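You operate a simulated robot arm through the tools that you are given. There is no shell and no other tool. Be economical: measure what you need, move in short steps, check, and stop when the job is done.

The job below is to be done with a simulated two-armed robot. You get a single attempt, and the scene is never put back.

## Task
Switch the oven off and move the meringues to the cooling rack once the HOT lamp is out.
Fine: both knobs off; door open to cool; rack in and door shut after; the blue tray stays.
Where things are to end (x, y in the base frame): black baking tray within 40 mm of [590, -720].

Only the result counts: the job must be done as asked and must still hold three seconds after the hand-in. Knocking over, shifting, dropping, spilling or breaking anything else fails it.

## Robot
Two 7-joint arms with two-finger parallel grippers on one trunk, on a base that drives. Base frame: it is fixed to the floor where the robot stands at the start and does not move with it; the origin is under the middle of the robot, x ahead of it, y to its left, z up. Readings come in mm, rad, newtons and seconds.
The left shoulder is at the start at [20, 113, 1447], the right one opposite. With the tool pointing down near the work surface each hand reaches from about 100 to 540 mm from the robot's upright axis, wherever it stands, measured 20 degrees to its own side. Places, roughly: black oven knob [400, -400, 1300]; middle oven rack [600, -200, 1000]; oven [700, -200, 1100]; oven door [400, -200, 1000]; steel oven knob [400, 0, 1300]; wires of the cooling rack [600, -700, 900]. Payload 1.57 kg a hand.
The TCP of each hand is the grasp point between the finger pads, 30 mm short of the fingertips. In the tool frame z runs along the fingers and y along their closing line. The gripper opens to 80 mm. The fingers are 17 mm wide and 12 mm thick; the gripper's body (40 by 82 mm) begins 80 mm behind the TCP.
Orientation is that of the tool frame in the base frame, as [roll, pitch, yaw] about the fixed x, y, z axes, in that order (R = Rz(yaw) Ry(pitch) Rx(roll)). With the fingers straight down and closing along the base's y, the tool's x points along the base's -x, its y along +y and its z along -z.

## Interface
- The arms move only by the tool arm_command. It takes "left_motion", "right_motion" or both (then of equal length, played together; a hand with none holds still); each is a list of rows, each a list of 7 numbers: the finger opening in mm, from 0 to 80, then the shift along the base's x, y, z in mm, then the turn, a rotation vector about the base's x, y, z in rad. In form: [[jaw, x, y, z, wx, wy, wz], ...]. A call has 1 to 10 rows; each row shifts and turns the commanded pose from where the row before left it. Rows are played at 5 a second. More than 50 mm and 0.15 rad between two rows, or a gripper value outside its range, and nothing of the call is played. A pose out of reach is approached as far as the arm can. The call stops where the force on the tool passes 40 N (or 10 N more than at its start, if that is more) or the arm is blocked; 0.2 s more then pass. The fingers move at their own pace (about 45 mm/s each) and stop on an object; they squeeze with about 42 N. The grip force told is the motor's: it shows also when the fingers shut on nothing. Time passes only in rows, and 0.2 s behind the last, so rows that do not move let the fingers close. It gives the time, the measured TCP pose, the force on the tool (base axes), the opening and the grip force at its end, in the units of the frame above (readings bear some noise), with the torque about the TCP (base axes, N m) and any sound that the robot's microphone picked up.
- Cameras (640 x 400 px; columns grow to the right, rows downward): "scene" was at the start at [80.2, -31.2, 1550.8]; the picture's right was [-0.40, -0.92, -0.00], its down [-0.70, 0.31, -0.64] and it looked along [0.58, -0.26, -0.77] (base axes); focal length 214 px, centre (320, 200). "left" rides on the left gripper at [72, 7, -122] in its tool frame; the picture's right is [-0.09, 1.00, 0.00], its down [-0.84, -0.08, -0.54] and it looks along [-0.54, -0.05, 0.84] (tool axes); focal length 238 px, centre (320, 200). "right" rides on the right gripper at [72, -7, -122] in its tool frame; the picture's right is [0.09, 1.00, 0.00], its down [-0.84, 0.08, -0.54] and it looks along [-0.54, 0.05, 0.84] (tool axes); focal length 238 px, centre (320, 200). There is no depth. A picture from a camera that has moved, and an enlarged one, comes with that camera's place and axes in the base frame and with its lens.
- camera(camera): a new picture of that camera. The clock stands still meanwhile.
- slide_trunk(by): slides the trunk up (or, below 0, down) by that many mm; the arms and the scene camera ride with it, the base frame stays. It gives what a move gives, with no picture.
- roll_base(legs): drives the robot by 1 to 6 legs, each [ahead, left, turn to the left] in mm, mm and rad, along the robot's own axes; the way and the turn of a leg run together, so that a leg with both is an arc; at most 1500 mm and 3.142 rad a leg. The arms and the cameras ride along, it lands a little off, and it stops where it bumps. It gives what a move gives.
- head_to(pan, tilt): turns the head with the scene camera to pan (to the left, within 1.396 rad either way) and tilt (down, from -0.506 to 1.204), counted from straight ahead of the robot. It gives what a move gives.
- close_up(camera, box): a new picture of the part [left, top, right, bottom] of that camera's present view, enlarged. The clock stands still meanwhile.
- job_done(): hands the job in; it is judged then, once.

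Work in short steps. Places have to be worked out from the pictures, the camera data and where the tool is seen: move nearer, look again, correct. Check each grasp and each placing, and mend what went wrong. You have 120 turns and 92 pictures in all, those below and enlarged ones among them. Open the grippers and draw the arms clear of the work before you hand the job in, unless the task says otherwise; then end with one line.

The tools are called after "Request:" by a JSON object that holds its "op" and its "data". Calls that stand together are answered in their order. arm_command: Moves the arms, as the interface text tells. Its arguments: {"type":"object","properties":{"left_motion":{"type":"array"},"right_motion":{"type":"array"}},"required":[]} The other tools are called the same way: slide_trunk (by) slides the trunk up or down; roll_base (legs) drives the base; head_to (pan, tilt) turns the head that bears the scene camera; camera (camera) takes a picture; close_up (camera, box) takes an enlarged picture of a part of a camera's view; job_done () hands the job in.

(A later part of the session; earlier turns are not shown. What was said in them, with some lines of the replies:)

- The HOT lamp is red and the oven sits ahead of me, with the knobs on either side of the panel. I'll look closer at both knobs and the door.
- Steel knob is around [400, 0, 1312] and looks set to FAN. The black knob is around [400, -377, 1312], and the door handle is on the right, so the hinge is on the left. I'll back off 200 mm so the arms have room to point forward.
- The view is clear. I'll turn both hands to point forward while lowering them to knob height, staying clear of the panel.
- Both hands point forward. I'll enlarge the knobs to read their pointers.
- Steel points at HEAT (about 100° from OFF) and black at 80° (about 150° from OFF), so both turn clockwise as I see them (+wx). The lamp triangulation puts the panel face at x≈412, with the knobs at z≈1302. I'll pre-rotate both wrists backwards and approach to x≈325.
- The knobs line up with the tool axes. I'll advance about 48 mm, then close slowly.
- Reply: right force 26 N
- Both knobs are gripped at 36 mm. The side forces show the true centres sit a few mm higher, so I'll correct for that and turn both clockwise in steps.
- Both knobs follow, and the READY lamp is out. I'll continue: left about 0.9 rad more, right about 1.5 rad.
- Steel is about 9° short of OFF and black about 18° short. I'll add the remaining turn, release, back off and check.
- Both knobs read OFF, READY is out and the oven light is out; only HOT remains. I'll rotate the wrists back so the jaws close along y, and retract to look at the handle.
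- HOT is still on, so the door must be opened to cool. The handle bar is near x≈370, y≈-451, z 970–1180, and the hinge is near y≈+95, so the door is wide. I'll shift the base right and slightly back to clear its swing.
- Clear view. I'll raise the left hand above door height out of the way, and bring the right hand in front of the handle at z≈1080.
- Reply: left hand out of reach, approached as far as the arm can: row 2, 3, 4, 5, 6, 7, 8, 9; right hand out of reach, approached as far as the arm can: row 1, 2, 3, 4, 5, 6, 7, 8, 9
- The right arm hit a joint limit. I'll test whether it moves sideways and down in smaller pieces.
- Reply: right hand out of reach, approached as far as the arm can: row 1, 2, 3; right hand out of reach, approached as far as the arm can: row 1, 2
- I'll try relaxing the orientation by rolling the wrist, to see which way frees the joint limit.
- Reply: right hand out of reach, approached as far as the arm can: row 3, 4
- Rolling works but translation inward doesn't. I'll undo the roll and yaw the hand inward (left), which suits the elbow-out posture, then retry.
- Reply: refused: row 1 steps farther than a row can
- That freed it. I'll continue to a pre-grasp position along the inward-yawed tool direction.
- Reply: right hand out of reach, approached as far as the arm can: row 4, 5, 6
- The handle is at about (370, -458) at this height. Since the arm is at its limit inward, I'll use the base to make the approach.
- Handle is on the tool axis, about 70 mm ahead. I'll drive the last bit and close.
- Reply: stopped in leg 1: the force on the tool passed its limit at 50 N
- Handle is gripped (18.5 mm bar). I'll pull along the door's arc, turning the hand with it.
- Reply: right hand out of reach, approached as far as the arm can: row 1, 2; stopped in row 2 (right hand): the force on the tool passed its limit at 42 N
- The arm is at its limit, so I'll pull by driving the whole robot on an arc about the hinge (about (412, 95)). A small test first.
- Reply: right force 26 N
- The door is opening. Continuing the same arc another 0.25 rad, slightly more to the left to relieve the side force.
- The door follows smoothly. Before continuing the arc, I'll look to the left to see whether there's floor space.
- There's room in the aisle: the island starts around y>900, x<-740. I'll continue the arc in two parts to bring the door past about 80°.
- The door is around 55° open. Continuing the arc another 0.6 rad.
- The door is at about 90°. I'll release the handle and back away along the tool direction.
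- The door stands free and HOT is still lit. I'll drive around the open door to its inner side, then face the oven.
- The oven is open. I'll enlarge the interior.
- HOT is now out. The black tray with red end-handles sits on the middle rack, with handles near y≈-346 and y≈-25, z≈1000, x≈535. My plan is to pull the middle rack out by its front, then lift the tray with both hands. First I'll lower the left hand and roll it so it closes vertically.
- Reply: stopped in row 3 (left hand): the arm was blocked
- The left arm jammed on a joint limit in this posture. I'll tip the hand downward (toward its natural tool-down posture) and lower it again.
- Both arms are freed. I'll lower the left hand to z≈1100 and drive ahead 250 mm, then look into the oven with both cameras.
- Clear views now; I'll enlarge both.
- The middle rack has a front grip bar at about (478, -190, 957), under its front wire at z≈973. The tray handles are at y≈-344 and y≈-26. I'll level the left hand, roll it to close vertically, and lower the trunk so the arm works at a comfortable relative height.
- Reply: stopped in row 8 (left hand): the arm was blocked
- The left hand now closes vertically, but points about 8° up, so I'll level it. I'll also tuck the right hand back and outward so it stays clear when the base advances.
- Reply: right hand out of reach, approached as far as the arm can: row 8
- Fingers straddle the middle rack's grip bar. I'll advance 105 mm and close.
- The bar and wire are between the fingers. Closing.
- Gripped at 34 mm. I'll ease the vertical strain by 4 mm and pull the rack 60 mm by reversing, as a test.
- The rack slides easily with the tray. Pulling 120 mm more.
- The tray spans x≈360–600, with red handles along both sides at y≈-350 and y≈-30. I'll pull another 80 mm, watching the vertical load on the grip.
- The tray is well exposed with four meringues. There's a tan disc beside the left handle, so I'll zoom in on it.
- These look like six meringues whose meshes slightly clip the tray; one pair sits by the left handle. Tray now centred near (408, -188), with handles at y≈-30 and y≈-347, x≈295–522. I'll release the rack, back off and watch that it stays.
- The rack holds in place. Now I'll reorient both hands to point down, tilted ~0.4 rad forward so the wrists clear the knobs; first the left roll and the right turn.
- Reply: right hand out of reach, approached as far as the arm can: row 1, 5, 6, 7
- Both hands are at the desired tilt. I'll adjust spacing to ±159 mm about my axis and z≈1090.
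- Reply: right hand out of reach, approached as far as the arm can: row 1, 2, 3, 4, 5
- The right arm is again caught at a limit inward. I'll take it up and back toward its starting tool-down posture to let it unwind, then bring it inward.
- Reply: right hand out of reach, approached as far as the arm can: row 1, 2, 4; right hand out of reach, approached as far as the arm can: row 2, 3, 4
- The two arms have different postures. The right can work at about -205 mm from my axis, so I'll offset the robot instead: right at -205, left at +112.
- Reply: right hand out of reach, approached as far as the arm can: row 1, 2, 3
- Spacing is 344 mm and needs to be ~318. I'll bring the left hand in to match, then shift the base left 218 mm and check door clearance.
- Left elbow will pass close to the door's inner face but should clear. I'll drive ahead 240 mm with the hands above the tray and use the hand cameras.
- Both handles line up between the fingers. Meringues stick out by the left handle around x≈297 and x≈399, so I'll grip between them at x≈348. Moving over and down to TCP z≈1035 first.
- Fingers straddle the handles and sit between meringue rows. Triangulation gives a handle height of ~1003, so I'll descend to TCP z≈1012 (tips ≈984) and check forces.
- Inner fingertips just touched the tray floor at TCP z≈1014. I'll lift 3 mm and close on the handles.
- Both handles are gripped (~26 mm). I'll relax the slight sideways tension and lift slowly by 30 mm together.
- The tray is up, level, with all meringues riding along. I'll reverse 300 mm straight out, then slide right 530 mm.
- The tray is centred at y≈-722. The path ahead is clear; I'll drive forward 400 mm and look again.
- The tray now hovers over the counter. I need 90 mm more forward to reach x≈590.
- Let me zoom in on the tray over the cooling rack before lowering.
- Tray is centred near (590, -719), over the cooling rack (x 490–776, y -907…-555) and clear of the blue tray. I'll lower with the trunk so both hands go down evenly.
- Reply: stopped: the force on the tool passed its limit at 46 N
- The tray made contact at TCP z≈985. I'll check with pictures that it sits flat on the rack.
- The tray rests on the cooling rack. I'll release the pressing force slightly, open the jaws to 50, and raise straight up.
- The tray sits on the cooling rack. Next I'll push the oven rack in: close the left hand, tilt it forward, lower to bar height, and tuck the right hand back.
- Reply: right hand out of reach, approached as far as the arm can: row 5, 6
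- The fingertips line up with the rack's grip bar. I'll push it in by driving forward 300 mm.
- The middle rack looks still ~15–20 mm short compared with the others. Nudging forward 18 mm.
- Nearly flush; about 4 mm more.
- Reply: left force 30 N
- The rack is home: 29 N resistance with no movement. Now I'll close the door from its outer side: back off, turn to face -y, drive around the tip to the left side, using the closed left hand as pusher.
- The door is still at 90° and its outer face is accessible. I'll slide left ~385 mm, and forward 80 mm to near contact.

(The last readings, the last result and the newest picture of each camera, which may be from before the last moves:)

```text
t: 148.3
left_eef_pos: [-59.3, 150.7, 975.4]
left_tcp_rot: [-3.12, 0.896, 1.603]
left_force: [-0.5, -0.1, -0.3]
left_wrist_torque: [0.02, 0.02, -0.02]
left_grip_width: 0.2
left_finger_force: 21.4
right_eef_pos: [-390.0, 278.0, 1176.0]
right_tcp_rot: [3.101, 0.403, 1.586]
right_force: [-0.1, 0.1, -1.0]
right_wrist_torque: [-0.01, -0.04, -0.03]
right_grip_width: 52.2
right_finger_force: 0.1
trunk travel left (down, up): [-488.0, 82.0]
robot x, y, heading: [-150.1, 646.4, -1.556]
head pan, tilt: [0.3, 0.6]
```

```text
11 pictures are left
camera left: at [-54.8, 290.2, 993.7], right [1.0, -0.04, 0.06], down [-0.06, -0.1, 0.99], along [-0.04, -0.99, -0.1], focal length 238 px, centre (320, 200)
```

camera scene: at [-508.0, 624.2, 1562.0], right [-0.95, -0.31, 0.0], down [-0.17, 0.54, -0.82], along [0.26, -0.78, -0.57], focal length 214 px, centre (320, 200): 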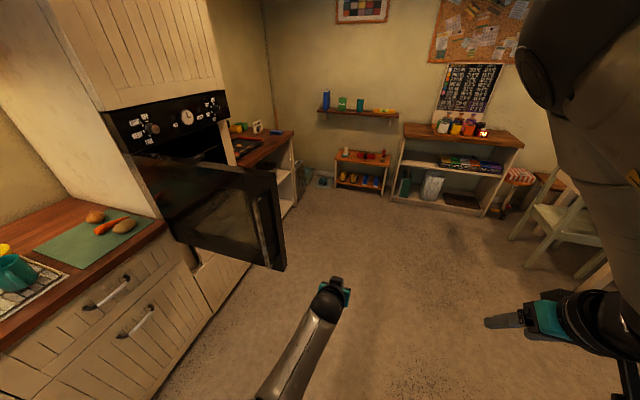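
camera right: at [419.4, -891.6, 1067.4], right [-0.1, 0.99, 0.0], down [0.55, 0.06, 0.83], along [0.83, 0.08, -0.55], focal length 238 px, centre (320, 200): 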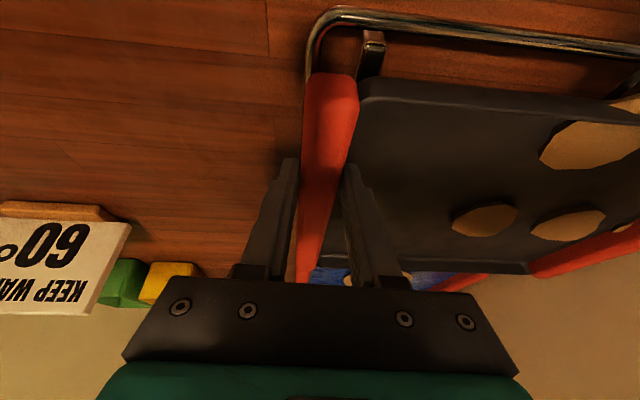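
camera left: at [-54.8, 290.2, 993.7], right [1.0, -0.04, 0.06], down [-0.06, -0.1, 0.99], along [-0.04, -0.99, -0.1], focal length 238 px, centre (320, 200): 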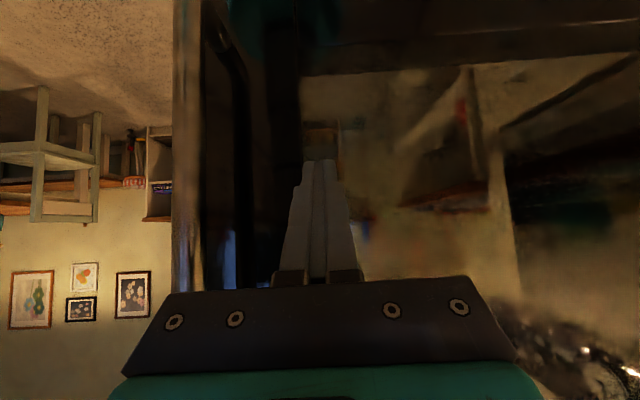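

The fingertips are just off the glass, clear of the handle. I'll contact it and drive an arc about the hinge to swing the door shut, in steps.

Request:
{"op": "roll_base", "data": {"legs": [[40, 0, 0], [281, -260, 0.5]]}}

Request:
{"op": "camera", "data": {"camera": "scene"}}

```text
t: 151.2
left_eef_pos: [-9.1, -117.1, 975.1]
left_tcp_rot: [-3.118, 0.895, 2.107]
left_force: [0.1, -0.6, -0.2]
left_wrist_torque: [-0.01, -0.03, 0.01]
left_grip_width: 0.0
left_finger_force: 21.4
right_eef_pos: [-359.3, -165.7, 1177.4]
right_tcp_rot: [3.099, 0.404, 2.092]
right_force: [-0.3, -0.8, -1.0]
right_wrist_torque: [0.03, 0.02, 0.02]
right_grip_width: 52.1
right_finger_force: 0.1
trunk travel left (down, up): [-488.0, 82.0]
robot x, y, heading: [-329.3, 270.4, -1.052]
head pan, tilt: [0.3, 0.6]
```

```text
10 pictures are left
camera scene: at [-258.6, 200.2, 1562.0], right [-0.68, -0.73, 0.0], down [-0.41, 0.39, -0.82], along [0.6, -0.56, -0.57], focal length 214 px, centre (320, 200)
```

scene: 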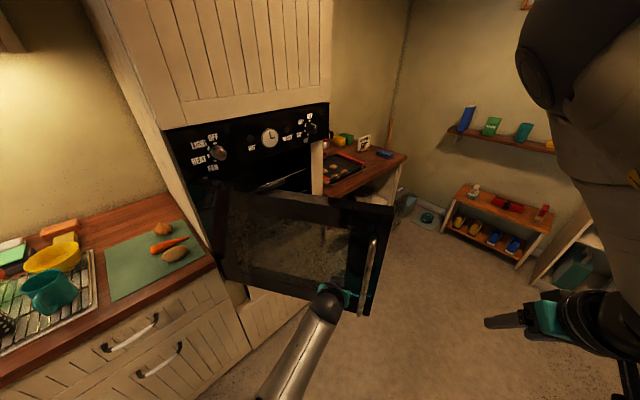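

The door is swinging shut. Continuing another 0.5 rad, keeping slightly away from the handle.

Request:
{"op": "roll_base", "data": {"legs": [[276, -252, 0.5]]}}

Request:
{"op": "camera", "data": {"camera": "scene"}}

```text
t: 153.5
left_eef_pos: [148.9, -284.2, 974.7]
left_tcp_rot: [-3.119, 0.897, 2.605]
left_force: [-0.4, 0.6, 0.7]
left_wrist_torque: [-0.01, -0.02, 0.01]
left_grip_width: 0.1
left_finger_force: 21.4
right_eef_pos: [-137.0, -493.6, 1176.9]
right_tcp_rot: [3.099, 0.404, 2.586]
right_force: [0.2, 0.8, -0.4]
right_wrist_torque: [0.03, -0.01, -0.01]
right_grip_width: 51.9
right_finger_force: 0.1
trunk travel left (down, up): [-488.0, 82.0]
robot x, y, heading: [-315.9, -94.4, -0.559]
head pan, tilt: [0.3, 0.6]
```

```text
9 pictures are left
camera scene: at [-223.7, -124.9, 1562.0], right [-0.25, -0.97, 0.0], down [-0.55, 0.14, -0.82], along [0.8, -0.21, -0.57], focal length 214 px, centre (320, 200)
```

scene: 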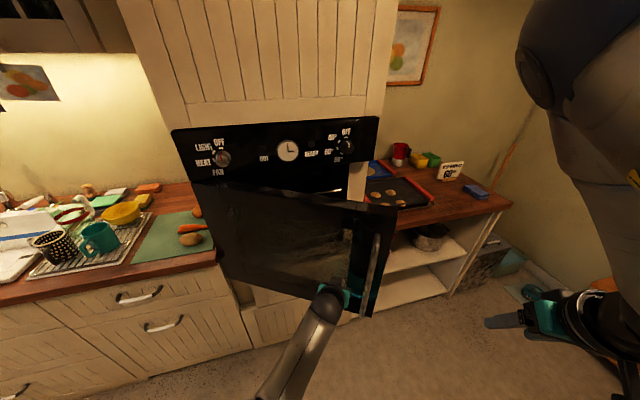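

About 30° remain. Continuing 0.4 rad.

Request:
{"op": "roll_base", "data": {"legs": [[215, -203, 0.4]]}}

Request:
{"op": "camera", "data": {"camera": "scene"}}

```text
t: 155.6
left_eef_pos: [313.8, -352.9, 973.6]
left_tcp_rot: [-3.121, 0.895, 3.003]
left_force: [0.2, 0.4, 0.1]
left_wrist_torque: [0.0, -0.03, 0.01]
left_grip_width: 0.0
left_finger_force: 21.3
right_eef_pos: [132.2, -655.7, 1178.5]
right_tcp_rot: [3.1, 0.403, 2.986]
right_force: [1.1, -0.5, 0.2]
right_wrist_torque: [0.02, 0.03, -0.01]
right_grip_width: 52.0
right_finger_force: 0.1
trunk travel left (down, up): [-488.0, 82.0]
robot x, y, heading: [-188.8, -362.1, -0.155]
head pan, tilt: [0.3, 0.6]
```

```text
8 pictures are left
camera scene: at [-90.5, -349.7, 1562.0], right [0.14, -0.99, 0.0], down [-0.56, -0.08, -0.82], along [0.82, 0.12, -0.57], focal length 214 px, centre (320, 200)
```

scene: 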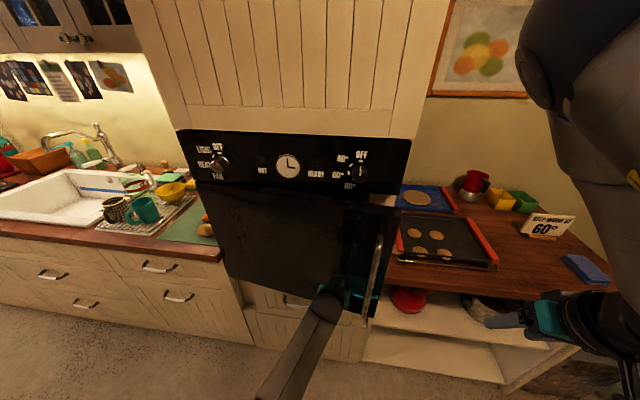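

Almost closed. One more 0.15 rad arc.

Request:
{"op": "roll_base", "data": {"legs": [[80, -76, 0.15]]}}

Request:
{"op": "roll_base", "data": {"legs": [[15, 0, 0]]}}

Request:
{"op": "camera", "data": {"camera": "scene"}}

```text
t: 156.8
left_eef_pos: [380.3, -359.0, 973.7]
left_tcp_rot: [-3.12, 0.892, -3.134]
left_force: [0.0, -0.5, -0.3]
left_wrist_torque: [-0.03, 0.0, -0.03]
left_grip_width: 0.2
left_finger_force: 20.7
right_eef_pos: [244.3, -687.6, 1176.7]
right_tcp_rot: [3.1, 0.404, 3.134]
right_force: [0.8, 0.3, 0.4]
right_wrist_torque: [0.03, 0.02, 0.0]
right_grip_width: 52.2
right_finger_force: 0.0
trunk travel left (down, up): [-488.0, 82.0]
robot x, y, heading: [-113.2, -436.6, -0.01]
head pan, tilt: [0.3, 0.6]
```

```text
t: 157.5
left_eef_pos: [390.0, -360.2, 972.6]
left_tcp_rot: [-3.119, 0.891, -3.13]
left_force: [-18.5, 0.8, 3.2]
left_wrist_torque: [-0.17, 0.14, 0.04]
left_grip_width: 0.0
left_finger_force: 21.5
right_eef_pos: [256.8, -687.4, 1177.4]
right_tcp_rot: [3.1, 0.405, 3.135]
right_force: [0.3, -0.1, 0.6]
right_wrist_torque: [0.0, 0.03, -0.03]
right_grip_width: 51.8
right_finger_force: 0.0
trunk travel left (down, up): [-488.0, 82.0]
robot x, y, heading: [-101.6, -442.0, -0.008]
head pan, tilt: [0.3, 0.6]
```

```text
7 pictures are left
camera scene: at [-9.4, -416.6, 1562.2], right [0.29, -0.96, 0.0], down [-0.54, -0.16, -0.83], along [0.79, 0.24, -0.56], focal length 214 px, centre (320, 200)
```

scene: 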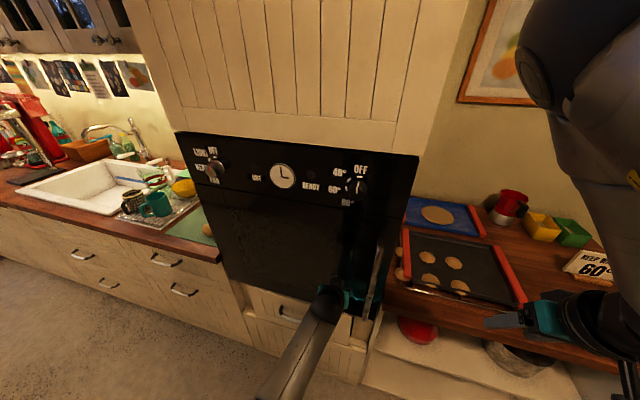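

The door meets firm resistance with its face flush with the panel (x≈412). I'll back off, open the grippers and inspect.

Request:
{"op": "roll_base", "data": {"legs": [[-350, 0, 0]]}}

Request:
{"op": "arm_command", "data": {"left_motion": [[80, 0, 0, 0, 0, 0, 0], [80, 0, 0, 0, 0, 0, 0], [80, 0, 0, 0, 0, 0, 0], [80, 0, 0, 0, 0, 0, 0], [80, 0, 0, 0, 0, 0, 0]], "right_motion": [[80, 0, 0, 0, 0, 0, 0], [80, 0, 0, 0, 0, 0, 0], [80, 0, 0, 0, 0, 0, 0], [80, 0, 0, 0, 0, 0, 0], [80, 0, 0, 0, 0, 0, 0]]}}

Request:
{"op": "head_to", "data": {"pan": 0.05, "tilt": 0.5}}

Request:
{"op": "close_up", "data": {"camera": "scene", "box": [180, 120, 500, 320]}}

```text
t: 159.8
left_eef_pos: [44.3, -355.2, 972.3]
left_tcp_rot: [-3.121, 0.891, -3.131]
left_force: [-0.4, -0.2, -0.5]
left_wrist_torque: [0.0, 0.0, 0.03]
left_grip_width: 0.2
left_finger_force: 21.5
right_eef_pos: [-89.6, -681.8, 1176.0]
right_tcp_rot: [3.1, 0.406, 3.134]
right_force: [-0.9, 0.5, -0.2]
right_wrist_torque: [0.02, 0.01, 0.0]
right_grip_width: 52.0
right_finger_force: 0.0
trunk travel left (down, up): [-488.0, 82.0]
robot x, y, heading: [-449.3, -438.2, -0.008]
head pan, tilt: [0.3, 0.6]
```

```text
t: 161.0
left_eef_pos: [45.3, -356.6, 971.6]
left_tcp_rot: [-3.123, 0.888, -3.134]
left_force: [0.5, 0.1, -0.8]
left_wrist_torque: [0.02, 0.0, -0.02]
left_grip_width: 80.1
left_finger_force: 0.1
right_eef_pos: [-89.7, -683.6, 1177.6]
right_tcp_rot: [3.1, 0.403, 3.136]
right_force: [0.0, 0.3, 0.4]
right_wrist_torque: [-0.04, 0.05, 0.02]
right_grip_width: 79.7
right_finger_force: 0.0
trunk travel left (down, up): [-488.0, 82.0]
robot x, y, heading: [-450.8, -437.8, -0.006]
head pan, tilt: [0.3, 0.6]
```

```text
t: 161.8
left_eef_pos: [44.5, -356.3, 972.9]
left_tcp_rot: [-3.121, 0.889, -3.133]
left_force: [0.6, 0.5, 0.1]
left_wrist_torque: [0.01, 0.01, -0.01]
left_grip_width: 80.0
left_finger_force: 0.0
right_eef_pos: [-88.8, -683.5, 1176.8]
right_tcp_rot: [3.099, 0.403, 3.136]
right_force: [0.1, -0.1, -0.5]
right_wrist_torque: [0.02, -0.03, -0.05]
right_grip_width: 79.8
right_finger_force: 0.0
trunk travel left (down, up): [-488.0, 82.0]
robot x, y, heading: [-451.1, -435.8, -0.006]
head pan, tilt: [0.051, 0.499]
```

```text
2.00 times, centred on (340, 220) of scene
camera zoom: at [-347.9, -434.8, 1571.1], right [0.04, -1.0, 0.0], down [-0.48, -0.02, -0.88], along [0.88, 0.04, -0.48], focal length 429 px, centre (280, 160)
```

zoom: 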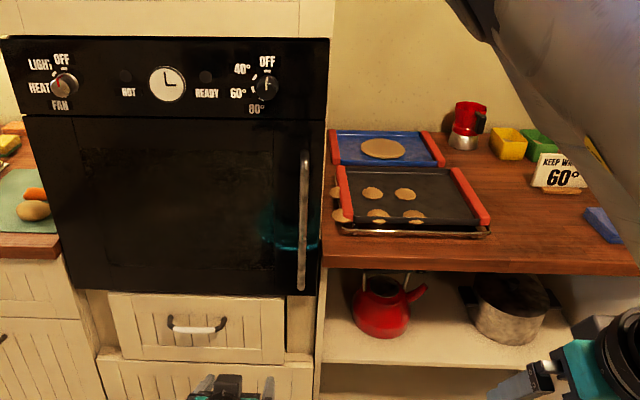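

Door shut, tray on the cooling rack near (585, -718), blue tray untouched. One last check on the knob pointers.

Request:
{"op": "close_up", "data": {"camera": "scene", "box": [180, 132, 345, 185]}}

Request:
{"op": "close_up", "data": {"camera": "scene", "box": [330, 170, 440, 250]}}

```text
3.88 times, centred on (262, 158) of scene
camera zoom: at [-347.9, -434.8, 1571.1], right [0.04, -1.0, 0.0], down [-0.48, -0.02, -0.88], along [0.88, 0.04, -0.48], focal length 832 px, centre (543, 361)
```

zoom: 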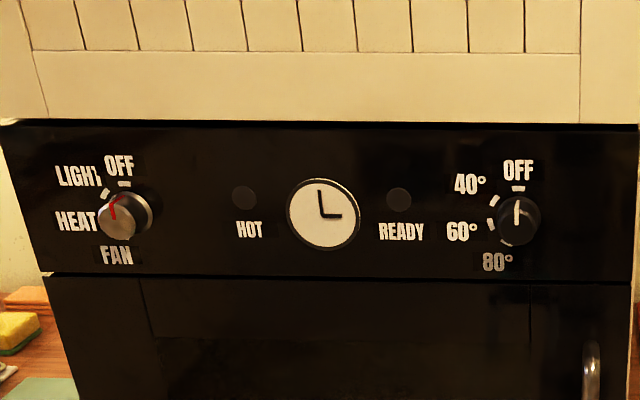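

```text
5.00 times, centred on (385, 210) of scene
camera zoom: at [-347.9, -434.8, 1571.1], right [0.04, -1.0, 0.0], down [-0.48, -0.02, -0.88], along [0.88, 0.04, -0.48], focal length 1072 px, centre (-5, 150)
```

zoom: 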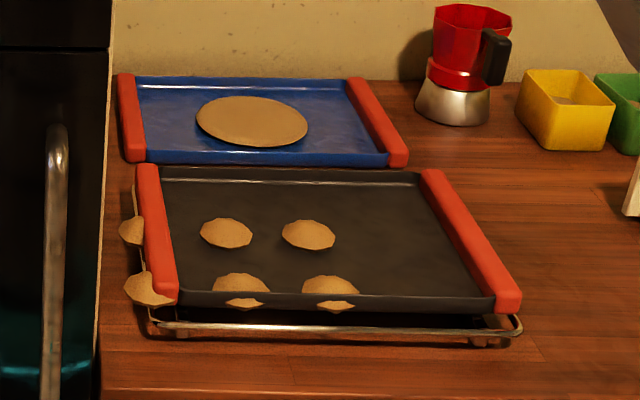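

Both knobs point to OFF, HOT and READY are dark, the door is shut, and the tray with its meringues rests on the cooling rack. The grippers are open and clear, so I'm handing in.

Request:
{"op": "job_done", "data": {}}

```text
The job is handed in.
```

The job is handed in: both knobs are at OFF and the door was opened until the HOT lamp went out. The black tray with the meringues is on the cooling rack at about [585, -718], the oven rack is back in, the door is shut, and the blue tray was not moved.
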